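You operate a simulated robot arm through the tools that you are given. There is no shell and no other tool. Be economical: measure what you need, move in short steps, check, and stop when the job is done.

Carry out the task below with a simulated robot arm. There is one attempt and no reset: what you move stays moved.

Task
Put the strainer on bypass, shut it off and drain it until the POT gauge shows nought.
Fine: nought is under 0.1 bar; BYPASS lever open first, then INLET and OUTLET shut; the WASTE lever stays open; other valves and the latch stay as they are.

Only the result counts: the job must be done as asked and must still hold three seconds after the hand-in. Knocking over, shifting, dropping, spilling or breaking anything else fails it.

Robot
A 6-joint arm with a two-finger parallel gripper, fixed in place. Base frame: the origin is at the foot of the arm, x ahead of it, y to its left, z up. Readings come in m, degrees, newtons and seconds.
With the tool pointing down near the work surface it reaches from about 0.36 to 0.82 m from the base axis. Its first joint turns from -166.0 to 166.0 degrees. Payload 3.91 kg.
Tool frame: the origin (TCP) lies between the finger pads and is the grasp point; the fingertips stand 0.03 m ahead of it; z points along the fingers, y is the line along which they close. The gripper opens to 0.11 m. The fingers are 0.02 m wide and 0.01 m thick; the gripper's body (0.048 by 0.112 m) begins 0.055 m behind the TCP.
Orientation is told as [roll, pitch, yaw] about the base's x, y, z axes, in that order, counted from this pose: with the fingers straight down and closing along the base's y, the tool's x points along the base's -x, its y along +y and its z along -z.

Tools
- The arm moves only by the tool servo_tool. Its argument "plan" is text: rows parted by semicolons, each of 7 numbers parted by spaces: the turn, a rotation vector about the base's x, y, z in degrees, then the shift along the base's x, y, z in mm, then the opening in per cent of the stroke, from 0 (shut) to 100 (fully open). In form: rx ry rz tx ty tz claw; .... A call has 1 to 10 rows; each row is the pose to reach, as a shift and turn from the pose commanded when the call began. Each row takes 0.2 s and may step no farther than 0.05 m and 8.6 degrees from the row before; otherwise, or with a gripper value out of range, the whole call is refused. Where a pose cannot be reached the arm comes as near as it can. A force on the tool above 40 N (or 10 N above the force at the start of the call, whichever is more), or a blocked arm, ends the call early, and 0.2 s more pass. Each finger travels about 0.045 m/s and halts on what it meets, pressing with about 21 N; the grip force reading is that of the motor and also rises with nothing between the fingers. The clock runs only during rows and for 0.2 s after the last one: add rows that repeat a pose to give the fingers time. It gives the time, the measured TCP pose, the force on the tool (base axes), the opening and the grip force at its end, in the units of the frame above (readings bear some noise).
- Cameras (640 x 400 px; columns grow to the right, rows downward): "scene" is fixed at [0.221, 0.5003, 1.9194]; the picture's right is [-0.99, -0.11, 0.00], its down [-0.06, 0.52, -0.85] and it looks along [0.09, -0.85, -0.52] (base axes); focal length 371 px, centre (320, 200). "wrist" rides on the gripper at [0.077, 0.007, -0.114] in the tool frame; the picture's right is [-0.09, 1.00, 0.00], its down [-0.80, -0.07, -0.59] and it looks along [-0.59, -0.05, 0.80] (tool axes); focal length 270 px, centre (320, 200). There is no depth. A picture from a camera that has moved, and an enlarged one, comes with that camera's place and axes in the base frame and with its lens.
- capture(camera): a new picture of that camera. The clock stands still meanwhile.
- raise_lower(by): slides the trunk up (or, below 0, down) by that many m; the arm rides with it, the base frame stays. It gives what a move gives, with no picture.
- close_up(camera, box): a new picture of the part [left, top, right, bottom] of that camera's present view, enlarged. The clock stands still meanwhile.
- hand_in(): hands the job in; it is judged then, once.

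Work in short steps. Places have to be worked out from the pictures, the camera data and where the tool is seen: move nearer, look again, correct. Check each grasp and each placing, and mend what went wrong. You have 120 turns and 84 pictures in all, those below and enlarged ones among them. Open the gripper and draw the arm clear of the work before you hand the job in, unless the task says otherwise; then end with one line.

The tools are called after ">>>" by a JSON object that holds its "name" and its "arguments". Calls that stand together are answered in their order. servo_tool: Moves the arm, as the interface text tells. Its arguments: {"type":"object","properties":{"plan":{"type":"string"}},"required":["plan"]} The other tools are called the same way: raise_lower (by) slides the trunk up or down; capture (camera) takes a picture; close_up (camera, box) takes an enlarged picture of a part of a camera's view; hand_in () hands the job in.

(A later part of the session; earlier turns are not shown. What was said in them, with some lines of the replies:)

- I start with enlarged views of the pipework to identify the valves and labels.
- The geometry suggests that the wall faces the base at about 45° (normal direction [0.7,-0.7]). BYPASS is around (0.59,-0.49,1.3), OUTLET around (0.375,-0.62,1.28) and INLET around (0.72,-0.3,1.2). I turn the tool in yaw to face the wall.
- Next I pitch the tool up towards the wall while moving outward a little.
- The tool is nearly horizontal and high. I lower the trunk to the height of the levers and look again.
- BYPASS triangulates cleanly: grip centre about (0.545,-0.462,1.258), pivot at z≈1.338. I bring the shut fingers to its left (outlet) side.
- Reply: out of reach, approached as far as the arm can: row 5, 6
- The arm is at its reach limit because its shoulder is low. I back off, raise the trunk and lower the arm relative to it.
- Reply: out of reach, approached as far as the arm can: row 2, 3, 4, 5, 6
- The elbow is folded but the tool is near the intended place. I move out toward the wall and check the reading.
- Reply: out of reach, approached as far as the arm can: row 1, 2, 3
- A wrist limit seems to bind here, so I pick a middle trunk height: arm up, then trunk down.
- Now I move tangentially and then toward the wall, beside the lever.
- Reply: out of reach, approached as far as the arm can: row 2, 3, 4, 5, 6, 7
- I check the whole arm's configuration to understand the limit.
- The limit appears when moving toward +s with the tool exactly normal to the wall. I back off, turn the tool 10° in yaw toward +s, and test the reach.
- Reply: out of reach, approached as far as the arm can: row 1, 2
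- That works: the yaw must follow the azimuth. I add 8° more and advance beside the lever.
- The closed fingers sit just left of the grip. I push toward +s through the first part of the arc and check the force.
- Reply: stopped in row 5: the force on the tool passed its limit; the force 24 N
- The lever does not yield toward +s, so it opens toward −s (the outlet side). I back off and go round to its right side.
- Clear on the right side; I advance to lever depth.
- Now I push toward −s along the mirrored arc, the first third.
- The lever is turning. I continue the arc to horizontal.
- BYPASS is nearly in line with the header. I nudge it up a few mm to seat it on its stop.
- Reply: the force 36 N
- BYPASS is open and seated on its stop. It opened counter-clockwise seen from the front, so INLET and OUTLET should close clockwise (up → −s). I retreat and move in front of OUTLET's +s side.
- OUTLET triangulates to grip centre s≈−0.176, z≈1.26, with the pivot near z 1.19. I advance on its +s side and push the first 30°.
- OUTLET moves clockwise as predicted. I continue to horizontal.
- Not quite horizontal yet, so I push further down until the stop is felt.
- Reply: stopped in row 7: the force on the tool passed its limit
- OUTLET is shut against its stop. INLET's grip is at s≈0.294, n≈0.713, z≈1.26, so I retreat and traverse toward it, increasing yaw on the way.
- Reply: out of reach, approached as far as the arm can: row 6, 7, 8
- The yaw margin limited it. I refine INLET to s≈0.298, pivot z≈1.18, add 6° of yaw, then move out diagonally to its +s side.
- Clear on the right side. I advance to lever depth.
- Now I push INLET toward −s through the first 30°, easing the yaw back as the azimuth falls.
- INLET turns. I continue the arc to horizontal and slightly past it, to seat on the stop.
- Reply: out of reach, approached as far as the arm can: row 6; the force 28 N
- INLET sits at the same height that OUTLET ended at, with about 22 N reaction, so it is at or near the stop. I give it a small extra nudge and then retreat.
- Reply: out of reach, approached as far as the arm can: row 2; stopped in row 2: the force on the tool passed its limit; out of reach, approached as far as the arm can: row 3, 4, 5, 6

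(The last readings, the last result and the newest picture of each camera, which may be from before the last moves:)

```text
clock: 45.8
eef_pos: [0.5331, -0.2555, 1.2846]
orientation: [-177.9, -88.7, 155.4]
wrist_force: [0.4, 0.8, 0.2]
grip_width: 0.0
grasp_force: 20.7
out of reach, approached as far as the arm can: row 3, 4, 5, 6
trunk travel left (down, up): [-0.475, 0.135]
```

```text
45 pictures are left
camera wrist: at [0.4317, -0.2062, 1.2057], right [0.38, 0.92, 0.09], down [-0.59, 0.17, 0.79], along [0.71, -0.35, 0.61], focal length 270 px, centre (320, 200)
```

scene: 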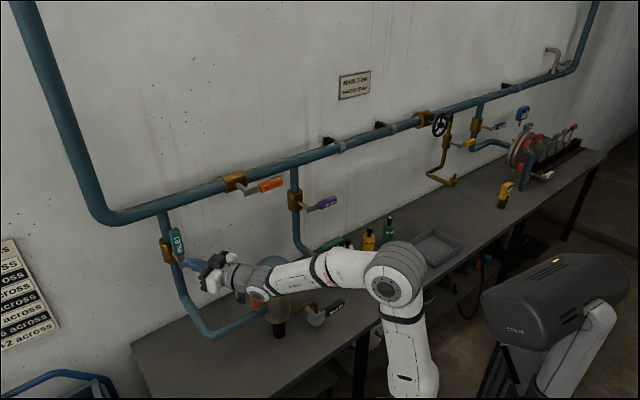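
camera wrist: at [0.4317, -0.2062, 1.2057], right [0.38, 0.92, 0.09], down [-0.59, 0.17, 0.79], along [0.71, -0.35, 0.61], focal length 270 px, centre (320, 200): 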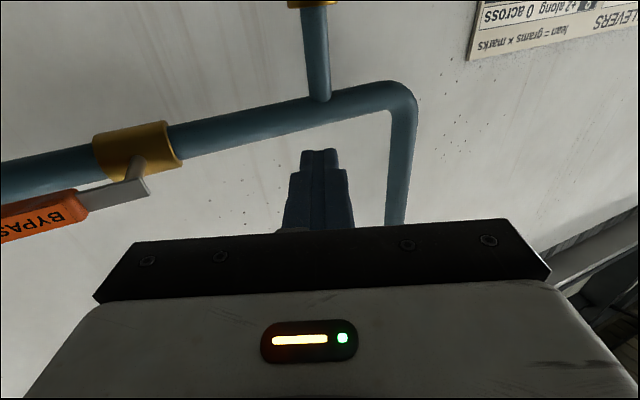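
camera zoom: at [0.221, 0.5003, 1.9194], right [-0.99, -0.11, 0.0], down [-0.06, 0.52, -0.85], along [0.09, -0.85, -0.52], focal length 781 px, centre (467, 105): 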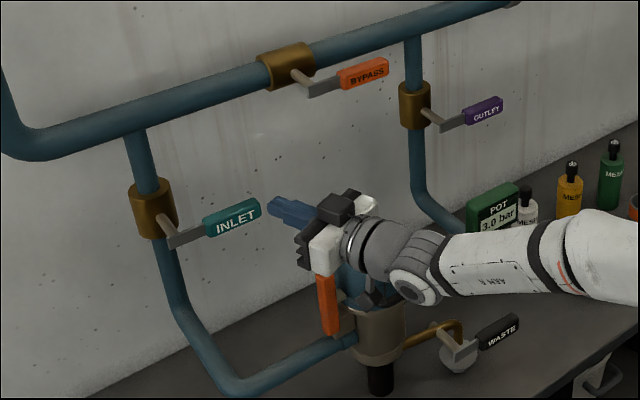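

All three line levers are placed and the gauge still holds 3.0 bar, so WASTE must be closed now. I bring the tool back toward centre and pitch it down to inspect the WASTE valve.

>>> {"name": "servo_tool", "arguments": {"plan": "0 0 -3.5 -29.5 -29.5 5 0; 0 0 -7 -59 -59 10 0; 0 0 -10.5 -88.5 -88.5 15 0; 0 0 -14 -118 -118 20 0; 0 0 -17.5 -147.5 -147.5 25 0; 0 0 -21 -177 -177 30 0; 0 0 -21 -177 -177 30 0"}}

>>> {"name": "servo_tool", "arguments": {"plan": "5.6 5.6 0 -8 8 0 0; 11.3 11.3 0 -16 16 0 0; 17 17 0 -24 24 0 0; 22.6 22.6 0 -32 32 0 0; 28.3 28.3 0 -40 40 0 0; 34 34 0 -48 48 0 0; 39.6 39.6 0 -56 56 0 0; 45.2 45.2 0 -64 64 0 0; 50.9 50.9 0 -72 72 0 0; 56.6 56.6 0 -80 80 0 0"}}

>>> {"name": "capture", "arguments": {"camera": "wrist"}}

>>> {"name": "capture", "arguments": {"camera": "scene"}}

```text
clock: 47.4
eef_pos: [0.3564, -0.4323, 1.313]
orientation: [-178.2, -88.7, 134.2]
wrist_force: [0.6, -0.8, 0.2]
grip_width: 0.0
grasp_force: 21.1
trunk travel left (down, up): [-0.475, 0.135]
```

```text
clock: 49.6
eef_pos: [0.2774, -0.3529, 1.3131]
orientation: [0.9, -11.1, -45.0]
wrist_force: [-1.2, -0.3, 0.5]
grip_width: 0.0
grasp_force: 20.8
trunk travel left (down, up): [-0.475, 0.135]
```

```text
44 pictures are left
camera wrist: at [0.2114, -0.281, 1.4125], right [0.76, 0.65, 0.03], down [0.42, -0.53, 0.74], along [0.49, -0.55, -0.68], focal length 270 px, centre (320, 200)
```

wrist: 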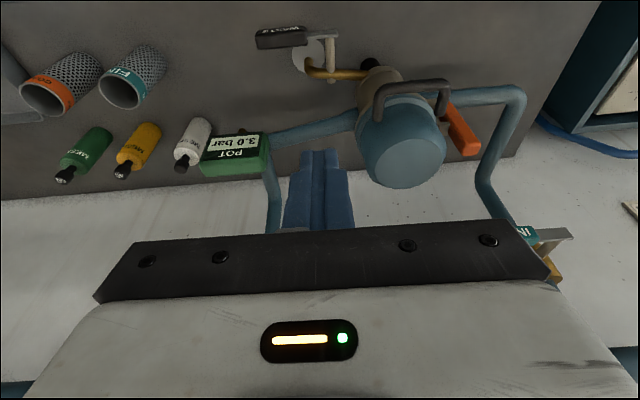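

```text
43 pictures are left
```

scene: 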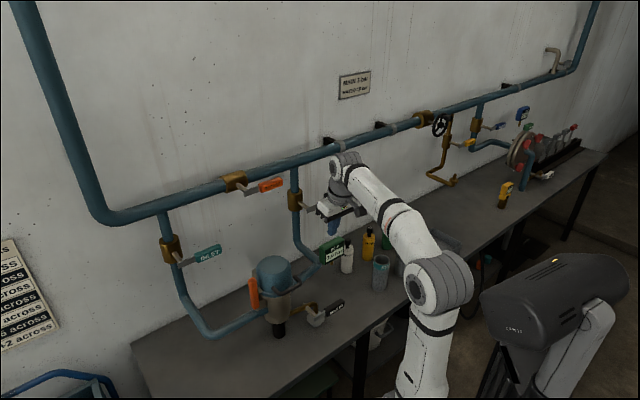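

>>> {"name": "close_up", "arguments": {"camera": "wrist", "box": [200, 0, 440, 150]}}

>>> {"name": "close_up", "arguments": {"camera": "scene", "box": [260, 230, 380, 340]}}

```text
2.67 times, centred on (320, 75) of wrist
camera zoom: at [0.2114, -0.281, 1.4125], right [0.76, 0.65, 0.03], down [0.42, -0.53, 0.74], along [0.49, -0.55, -0.68], focal length 721 px, centre (320, 533)
```

zoom: 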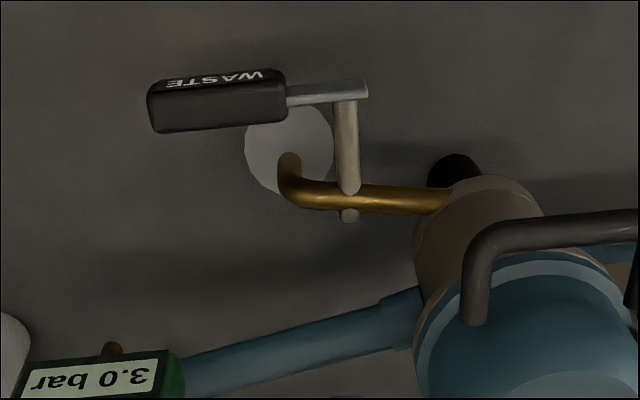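

```text
3.64 times, centred on (320, 285) of scene
camera zoom: at [0.221, 0.5003, 1.9194], right [-0.99, -0.11, 0.0], down [-0.06, 0.52, -0.85], along [0.09, -0.85, -0.52], focal length 1348 px, centre (320, -109)
```

zoom: 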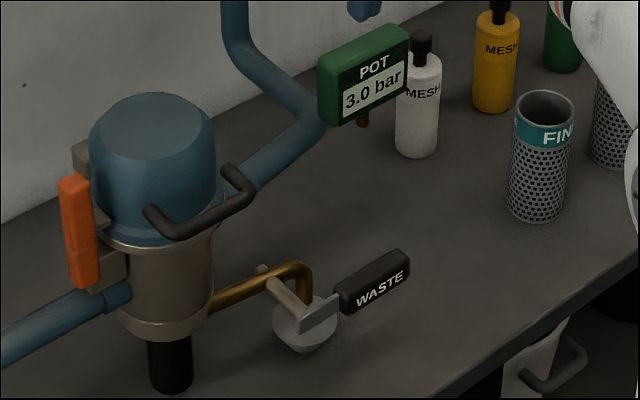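

The WASTE lever lies along −s with its pivot near s≈−0.033, n≈0.485, z≈0.925. I level the tool and yaw it 90° so the fingers straddle the handle; this also lets time pass to see whether the gauge moves.

>>> {"name": "servo_tool", "arguments": {"plan": "4 4 0 -7 -40 -20 50; 7.8 7.8 0 -24 -78 -40 50; 7.8 7.8 0 -24 -78 -40 50"}}

>>> {"name": "servo_tool", "arguments": {"plan": "0 0 8 0 0 0 60; 0 0 16 0 0 0 60; 0 0 24 0 0 0 60; 0 0 32 0 0 0 60; 0 0 40 0 0 0 60; 0 0 48 0 0 0 60; 0 0 56 0 0 0 60; 0 0 64 0 0 0 60; 0 0 72 0 0 0 60; 0 0 80 0 0 0 60"}}

>>> {"name": "servo_tool", "arguments": {"plan": "0 0 5 0 0 -30 60; 0 0 10 0 0 -60 60; 0 0 10 0 0 -60 60"}}

>>> {"name": "capture", "arguments": {"camera": "wrist"}}

>>> {"name": "close_up", "arguments": {"camera": "scene", "box": [220, 180, 420, 340]}}

```text
clock: 50.4
eef_pos: [0.2511, -0.4325, 1.2736]
orientation: [1.0, -0.3, -45.1]
wrist_force: [0.6, 0.1, 0.3]
grip_width: 0.0551
grasp_force: 0.2
trunk travel left (down, up): [-0.475, 0.135]
```

```text
clock: 52.6
eef_pos: [0.2518, -0.4303, 1.273]
orientation: [1.1, -0.3, 35.2]
wrist_force: [0.8, -0.5, 0.1]
grip_width: 0.0656
grasp_force: 0.0
trunk travel left (down, up): [-0.475, 0.135]
```

```text
clock: 53.4
eef_pos: [0.2515, -0.4317, 1.213]
orientation: [1.0, -0.4, 45.2]
wrist_force: [-0.4, -0.1, 0.6]
grip_width: 0.0661
grasp_force: 0.1
trunk travel left (down, up): [-0.475, 0.135]
```

```text
40 pictures are left
camera wrist: at [0.194, -0.4819, 1.3288], right [-0.64, 0.77, 0.02], down [0.62, 0.51, 0.6], along [0.45, 0.39, -0.8], focal length 270 px, centre (320, 200)
```

wrist: 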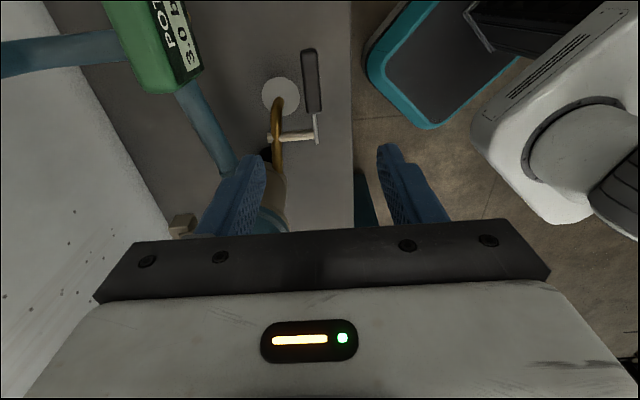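

```text
2.50 times, centred on (320, 260) of scene
camera zoom: at [0.221, 0.5003, 1.9194], right [-0.99, -0.11, 0.0], down [-0.06, 0.52, -0.85], along [0.09, -0.85, -0.52], focal length 927 px, centre (320, 50)
```

zoom: 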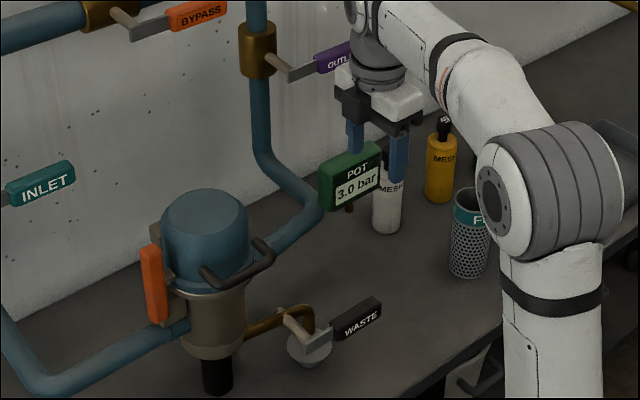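

The gauge still reads 3.0, so the WASTE valve is closed. The handle is at s≈−0.114, n≈0.494, and I descend with the fingers straddling it.

>>> {"name": "servo_tool", "arguments": {"plan": "0 0 0 9 -6 -45 52; 0 0 0 9 -6 -90 52; 0 0 0 9 -6 -135 52; 0 0 0 9 -6 -180 52; 0 0 0 9 -6 -215 52; 0 0 0 9 -6 -215 52"}}

>>> {"name": "capture", "arguments": {"camera": "wrist"}}

>>> {"name": "close_up", "arguments": {"camera": "scene", "box": [240, 220, 400, 340]}}

```text
clock: 54.8
eef_pos: [0.2602, -0.4365, 0.9983]
orientation: [0.9, -0.3, 45.0]
wrist_force: [-0.3, 1.1, -0.5]
grip_width: 0.057
grasp_force: 0.0
trunk travel left (down, up): [-0.475, 0.135]
```

```text
38 pictures are left
camera wrist: at [0.2026, -0.4888, 1.1136], right [-0.64, 0.77, 0.02], down [0.62, 0.51, 0.6], along [0.45, 0.39, -0.8], focal length 270 px, centre (320, 200)
```

wrist: 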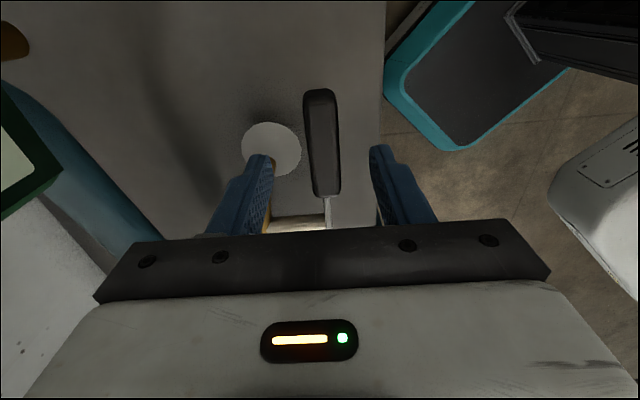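

```text
3.33 times, centred on (320, 280) of scene
camera zoom: at [0.221, 0.5003, 1.9194], right [-0.99, -0.11, 0.0], down [-0.06, 0.52, -0.85], along [0.09, -0.85, -0.52], focal length 1236 px, centre (320, -67)
```

zoom: 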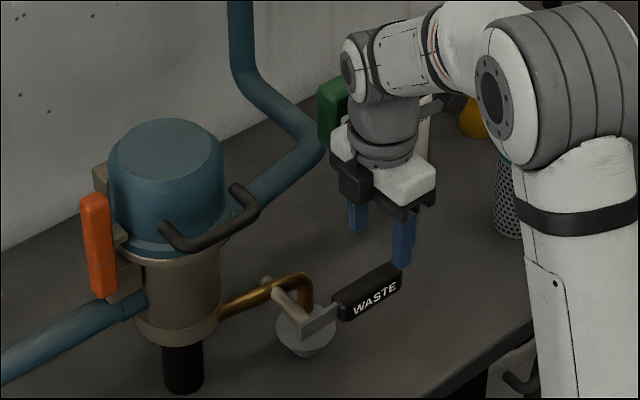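

The handle is centred between the fingers. I descend to grip height.

>>> {"name": "servo_tool", "arguments": {"plan": "0 0 0 0 0 -25 52; 0 0 0 0 0 -50 52; 0 0 0 0 0 -72 52; 0 0 0 0 0 -72 52"}}

>>> {"name": "capture", "arguments": {"camera": "wrist"}}

>>> {"name": "close_up", "arguments": {"camera": "scene", "box": [240, 220, 400, 340]}}

```text
clock: 55.8
eef_pos: [0.2601, -0.437, 0.9265]
orientation: [1.0, -0.3, 45.0]
wrist_force: [0.6, 0.1, 0.5]
grip_width: 0.0572
grasp_force: 0.0
trunk travel left (down, up): [-0.475, 0.135]
```

```text
36 pictures are left
camera wrist: at [0.2033, -0.4885, 1.0419], right [-0.64, 0.77, 0.02], down [0.62, 0.51, 0.6], along [0.45, 0.39, -0.8], focal length 270 px, centre (320, 200)
```

wrist: 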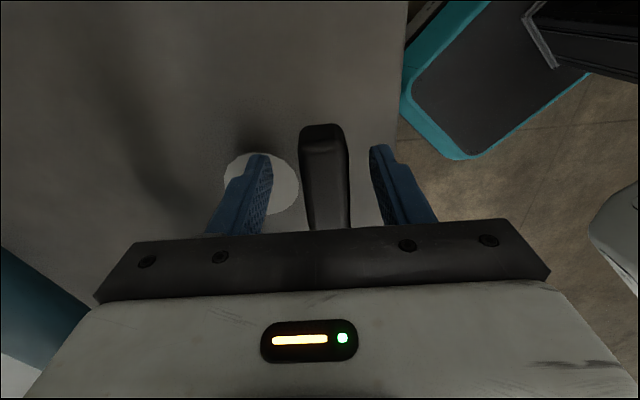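

```text
3.33 times, centred on (320, 280) of scene
camera zoom: at [0.221, 0.5003, 1.9194], right [-0.99, -0.11, 0.0], down [-0.06, 0.52, -0.85], along [0.09, -0.85, -0.52], focal length 1236 px, centre (320, -67)
```

zoom: 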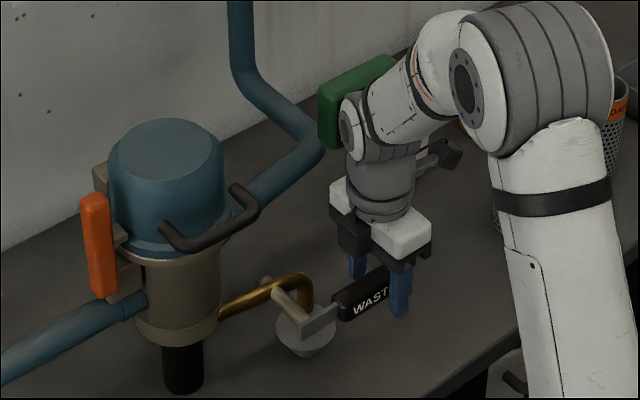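

The handle's top is about level with the TCP, so I go 8 mm lower and close on it.

>>> {"name": "servo_tool", "arguments": {"plan": "0 0 0 0 0 -8 52; 0 0 0 0 0 -8 20; 0 0 0 0 0 -8 10; 0 0 0 0 0 -8 10; 0 0 0 0 0 -8 10"}}

>>> {"name": "capture", "arguments": {"camera": "wrist"}}

```text
clock: 57.0
eef_pos: [0.2596, -0.4345, 0.9201]
orientation: [1.1, -0.3, 45.0]
wrist_force: [-13.8, 14.1, -4.5]
grip_width: 0.0238
grasp_force: 44.7
trunk travel left (down, up): [-0.475, 0.135]
```

```text
34 pictures are left
camera wrist: at [0.2015, -0.4869, 1.0347], right [-0.64, 0.77, 0.02], down [0.62, 0.51, 0.6], along [0.45, 0.4, -0.8], focal length 270 px, centre (320, 200)
```

wrist: 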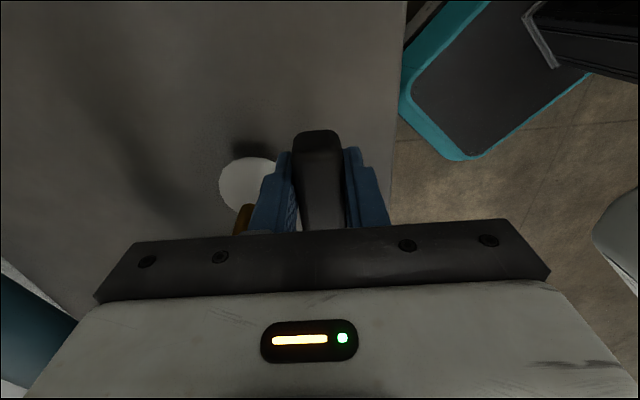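

Gripped (24 mm), with a slight sideways bias that I relieve by 2–3 mm. I lift along the arc by 20° to test the direction.

>>> {"name": "servo_tool", "arguments": {"plan": "0 0 0 -2 2 0 10; 0 0 0 -1.7 2.3 8 10; 0 0 0 -0.9 3.1 16.6 10; 0 0 0 0.5 4.5 25 10; 0 0 0 2.1 6.1 32.7 10"}}

>>> {"name": "close_up", "arguments": {"camera": "scene", "box": [240, 220, 400, 340]}}

```text
clock: 58.2
eef_pos: [0.263, -0.4309, 0.9516]
orientation: [0.8, -0.3, 45.0]
wrist_force: [-8.1, -1.1, -15.7]
grip_width: 0.024
grasp_force: 44.8
trunk travel left (down, up): [-0.475, 0.135]
```

```text
3.33 times, centred on (320, 280) of scene
camera zoom: at [0.221, 0.5003, 1.9194], right [-0.99, -0.11, 0.0], down [-0.06, 0.52, -0.85], along [0.09, -0.85, -0.52], focal length 1236 px, centre (320, -67)
```

zoom: 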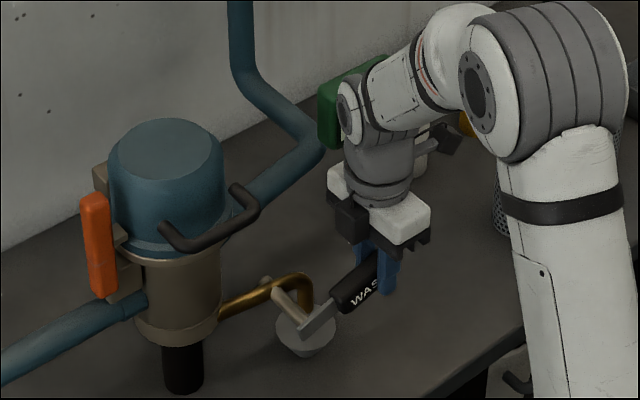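

The lever rises with the grip. I continue to about 60° and check clearance from the pot handle.

>>> {"name": "servo_tool", "arguments": {"plan": "0 0 0 2.4 2.4 8 10; 0 0 0 5 5 15.2 10; 0 0 0 8.2 8.2 22 10; 0 0 0 11.7 11.7 28.8 10; 0 0 0 16 16 35 10; 0 0 0 20 20 40.6 10; 0 0 0 25 25 45.8 10; 0 0 0 29.8 29.8 50.2 10"}}

>>> {"name": "close_up", "arguments": {"camera": "scene", "box": [240, 220, 400, 340]}}

>>> {"name": "capture", "arguments": {"camera": "wrist"}}

```text
clock: 60.0
eef_pos: [0.2928, -0.4018, 1.0017]
orientation: [0.9, -0.4, 44.9]
wrist_force: [-8.6, -13.1, -5.6]
grip_width: 0.024
grasp_force: 44.1
trunk travel left (down, up): [-0.475, 0.135]
```

```text
3.33 times, centred on (320, 280) of scene
camera zoom: at [0.221, 0.5003, 1.9194], right [-0.99, -0.11, 0.0], down [-0.06, 0.52, -0.85], along [0.09, -0.85, -0.52], focal length 1236 px, centre (320, -67)
```

zoom: 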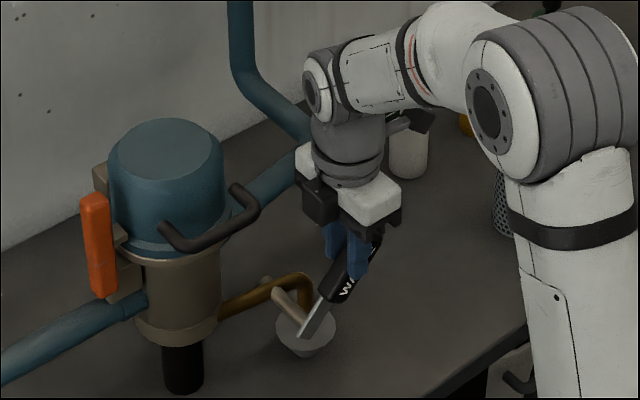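

```text
31 pictures are left
camera wrist: at [0.2342, -0.4539, 1.1176], right [-0.64, 0.77, 0.02], down [0.62, 0.51, 0.6], along [0.45, 0.39, -0.8], focal length 270 px, centre (320, 200)
```

wrist: 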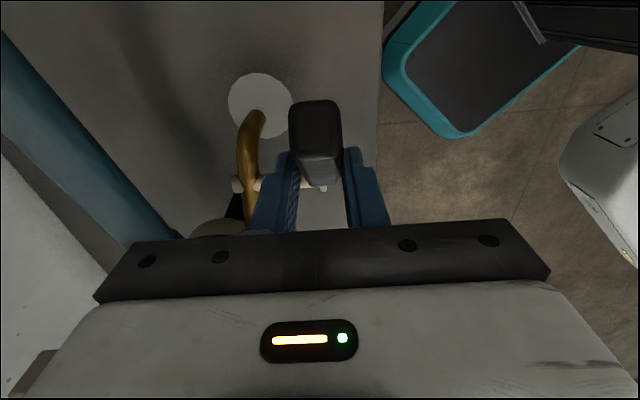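

About 60° done. For the last 30° I also lean the gripper body away from the pot handle (20° about the wall normal) while following the arc.

>>> {"name": "servo_tool", "arguments": {"plan": "2.8 -2.8 0 0 0 0 10; 5.6 -5.6 0 2.5 2.5 2 10; 8.4 -8.4 0 6 6 4.2 10; 11.2 -11.2 0 10.7 10.7 7 10; 14 -14 0 16.2 16.2 9.3 10; 14 -14 0 22 22 11.3 10; 14 -14 0 28 28 12.5 10; 14 -14 0 33.8 33.8 12.8 10; 14 -14 0 35 35 12.8 10"}}

>>> {"name": "close_up", "arguments": {"camera": "scene", "box": [240, 220, 400, 340]}}

>>> {"name": "capture", "arguments": {"camera": "wrist"}}

```text
clock: 62.0
eef_pos: [0.3282, -0.3664, 1.0148]
orientation: [1.1, -20.1, 45.0]
wrist_force: [0.5, -0.1, -0.1]
grip_width: 0.0108
grasp_force: 0.0
trunk travel left (down, up): [-0.475, 0.135]
```

```text
3.33 times, centred on (320, 280) of scene
camera zoom: at [0.221, 0.5003, 1.9194], right [-0.99, -0.11, 0.0], down [-0.06, 0.52, -0.85], along [0.09, -0.85, -0.52], focal length 1236 px, centre (320, -67)
```

zoom: 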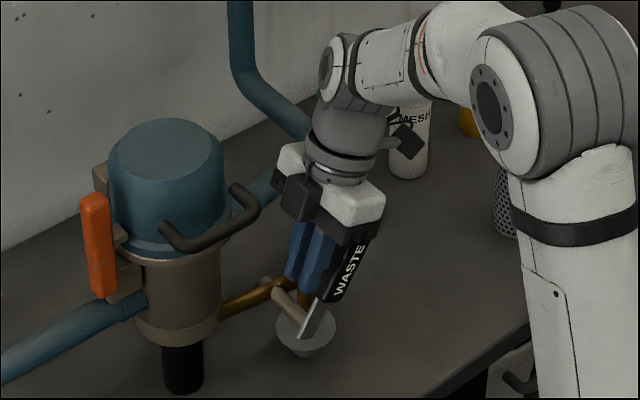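

```text
29 pictures are left
camera wrist: at [0.2461, -0.4415, 1.0973], right [-0.65, 0.76, 0.05], down [0.44, 0.33, 0.83], along [0.62, 0.56, -0.55], focal length 270 px, centre (320, 200)
```

wrist: 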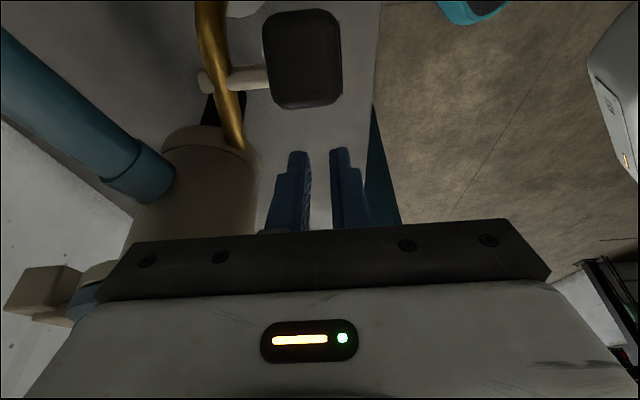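

The handle slipped out at roughly 60° when tilting; the fingers are now on its +s side. I lift clear, untilt, shut the fingers and go to the lever's −s side to push the rest.

>>> {"name": "servo_tool", "arguments": {"plan": "0 0 0 0 0 40 10; 0 0 0 0 0 80 0; -5 5 0 -20 -20 80 0; -10 10 0 -45 -45 80 0; -14 14 0 -66 -66 80 0; -14 14 0 -66 -66 80 0"}}

>>> {"name": "capture", "arguments": {"camera": "wrist"}}

>>> {"name": "close_up", "arguments": {"camera": "scene", "box": [240, 220, 400, 340]}}

```text
clock: 63.4
eef_pos: [0.2629, -0.4319, 1.0943]
orientation: [1.1, -0.2, 45.0]
wrist_force: [0.1, 0.2, -0.4]
grip_width: 0.0
grasp_force: 20.9
trunk travel left (down, up): [-0.475, 0.135]
```

```text
28 pictures are left
camera wrist: at [0.2048, -0.4838, 1.2107], right [-0.64, 0.77, 0.02], down [0.62, 0.51, 0.6], along [0.45, 0.39, -0.8], focal length 270 px, centre (320, 200)
```

wrist: 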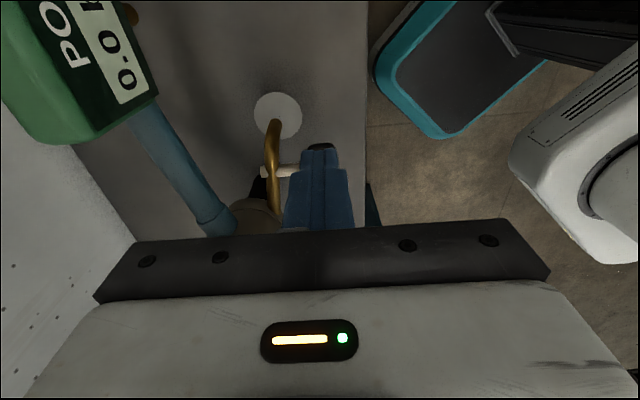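

```text
3.33 times, centred on (320, 280) of scene
camera zoom: at [0.221, 0.5003, 1.9194], right [-0.99, -0.11, 0.0], down [-0.06, 0.52, -0.85], along [0.09, -0.85, -0.52], focal length 1236 px, centre (320, -67)
```

zoom: 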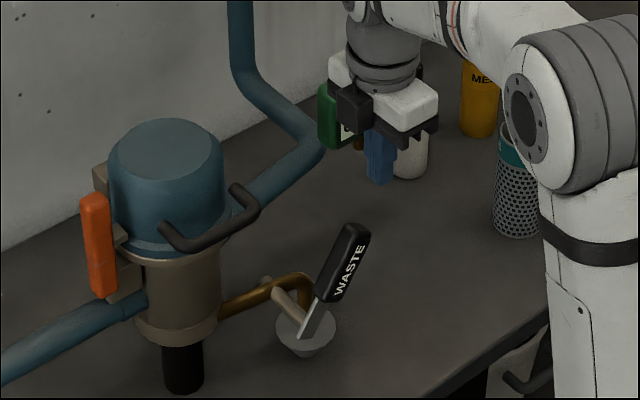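

The gauge already reads 0.0. I still push the WASTE lever from about 65° to its full-open stop: descend on its −s side, then push toward +s.

>>> {"name": "servo_tool", "arguments": {"plan": "0 0 0 -9 -9 -30 0; 0 0 0 -9 -9 -62 0; 0 0 0 -9 -9 -94 0; 0 0 0 -9 -9 -94 0"}}

>>> {"name": "capture", "arguments": {"camera": "wrist"}}

>>> {"name": "close_up", "arguments": {"camera": "scene", "box": [240, 220, 400, 340]}}

```text
clock: 64.4
eef_pos: [0.2534, -0.4422, 1.0003]
orientation: [1.0, -0.3, 45.0]
wrist_force: [0.9, -0.4, -0.2]
grip_width: 0.0
grasp_force: 21.3
trunk travel left (down, up): [-0.475, 0.135]
```

```text
26 pictures are left
camera wrist: at [0.1949, -0.4925, 1.116], right [-0.64, 0.77, 0.02], down [0.62, 0.51, 0.6], along [0.45, 0.39, -0.8], focal length 270 px, centre (320, 200)
```

wrist: 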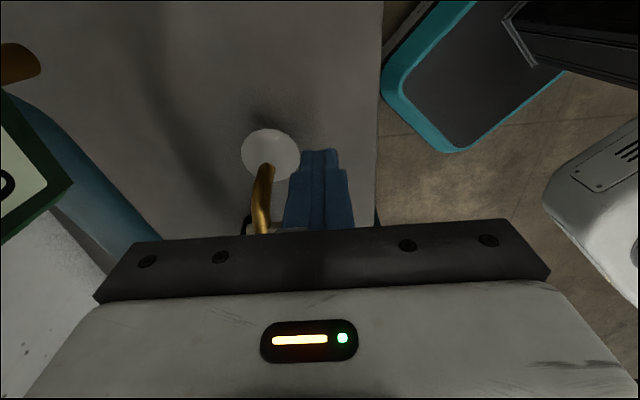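

```text
3.33 times, centred on (320, 280) of scene
camera zoom: at [0.221, 0.5003, 1.9194], right [-0.99, -0.11, 0.0], down [-0.06, 0.52, -0.85], along [0.09, -0.85, -0.52], focal length 1236 px, centre (320, -67)
```

zoom: 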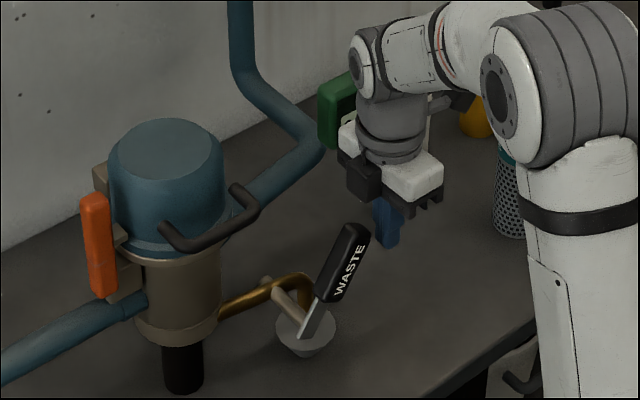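

Position is good. I push toward +s in small steps, stopping on force.

>>> {"name": "servo_tool", "arguments": {"plan": "0 0 0 10 10 0 0; 0 0 0 20 20 0 0; 0 0 0 28 28 0 0; 0 0 0 35 35 0 0; 0 0 0 41 41 0 0; 0 0 0 46 46 0 0; 0 0 0 51 51 0 0; 0 0 0 55 55 0 0; 0 0 0 58 58 0 0"}}

>>> {"name": "close_up", "arguments": {"camera": "scene", "box": [240, 220, 400, 340]}}

```text
clock: 66.4
eef_pos: [0.3083, -0.3845, 1.0003]
orientation: [0.9, -0.4, 45.0]
wrist_force: [-20.2, -18.0, -1.2]
grip_width: 0.0001
grasp_force: 20.8
trunk travel left (down, up): [-0.475, 0.135]
```

```text
3.33 times, centred on (320, 280) of scene
camera zoom: at [0.221, 0.5003, 1.9194], right [-0.99, -0.11, 0.0], down [-0.06, 0.52, -0.85], along [0.09, -0.85, -0.52], focal length 1236 px, centre (320, -67)
```

zoom: 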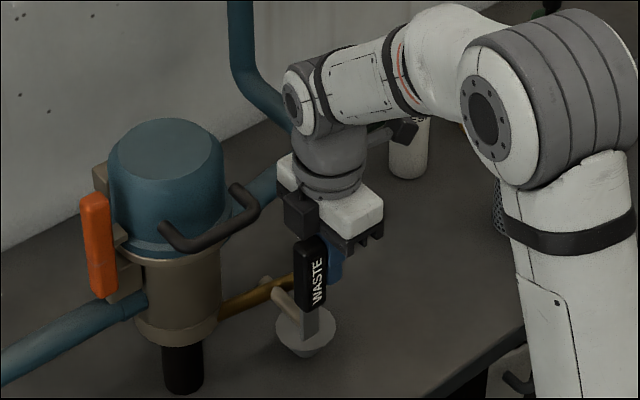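

The WASTE lever is upright on its stop (27 N). I back away, lift clear and check everything.

>>> {"name": "servo_tool", "arguments": {"plan": "0 0 0 -20 -20 0 0; 0 0 0 -45 -45 20 0; 0 0 0 -45 -45 65 30; 0 0 0 -45 -45 110 60; 0 0 0 -45 -45 155 100; 0 0 0 -45 -15 195 100; 0 0 0 -45 15 235 100; 0 0 0 -45 45 275 100; 0 0 0 -45 75 300 100; 0 0 0 -45 75 300 100"}}

>>> {"name": "close_up", "arguments": {"camera": "scene", "box": [140, 160, 380, 350]}}

>>> {"name": "capture", "arguments": {"camera": "scene"}}

```text
clock: 68.6
eef_pos: [0.2663, -0.308, 1.3024]
orientation: [1.1, -0.4, 45.0]
wrist_force: [-0.5, -0.2, 0.2]
grip_width: 0.1099
grasp_force: 0.1
trunk travel left (down, up): [-0.475, 0.135]
```

```text
2.11 times, centred on (260, 255) of scene
camera zoom: at [0.221, 0.5003, 1.9194], right [-0.99, -0.11, 0.0], down [-0.06, 0.52, -0.85], along [0.09, -0.85, -0.52], focal length 781 px, centre (446, 84)
```

zoom: 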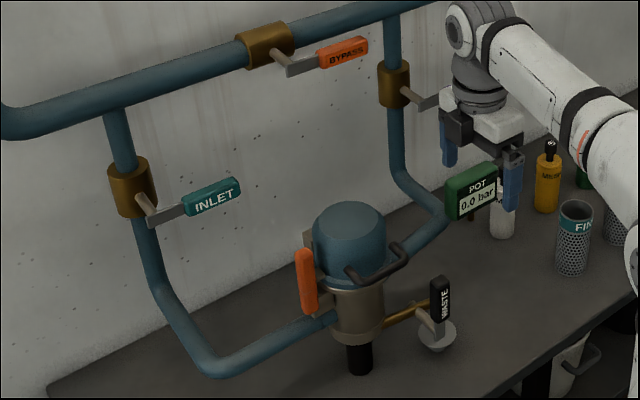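

```text
22 pictures are left
```

scene: 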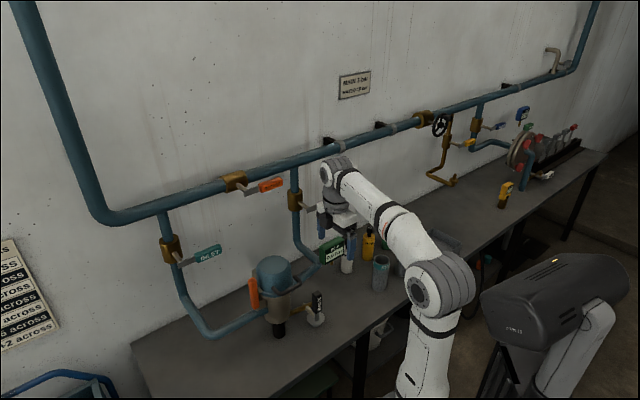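

The gauge reads 0.0 bar, BYPASS is in line with the header, INLET and OUTLET are crosswise, WASTE is open, and the latch is untouched. The arm is clear with the gripper open, so I hand the job in.

>>> {"name": "hand_in", "arguments": {}}

```text
The job is handed in.
```

The strainer is on bypass with INLET and OUTLET shut, WASTE is left open, and the POT gauge read 0.0 bar at hand-in.
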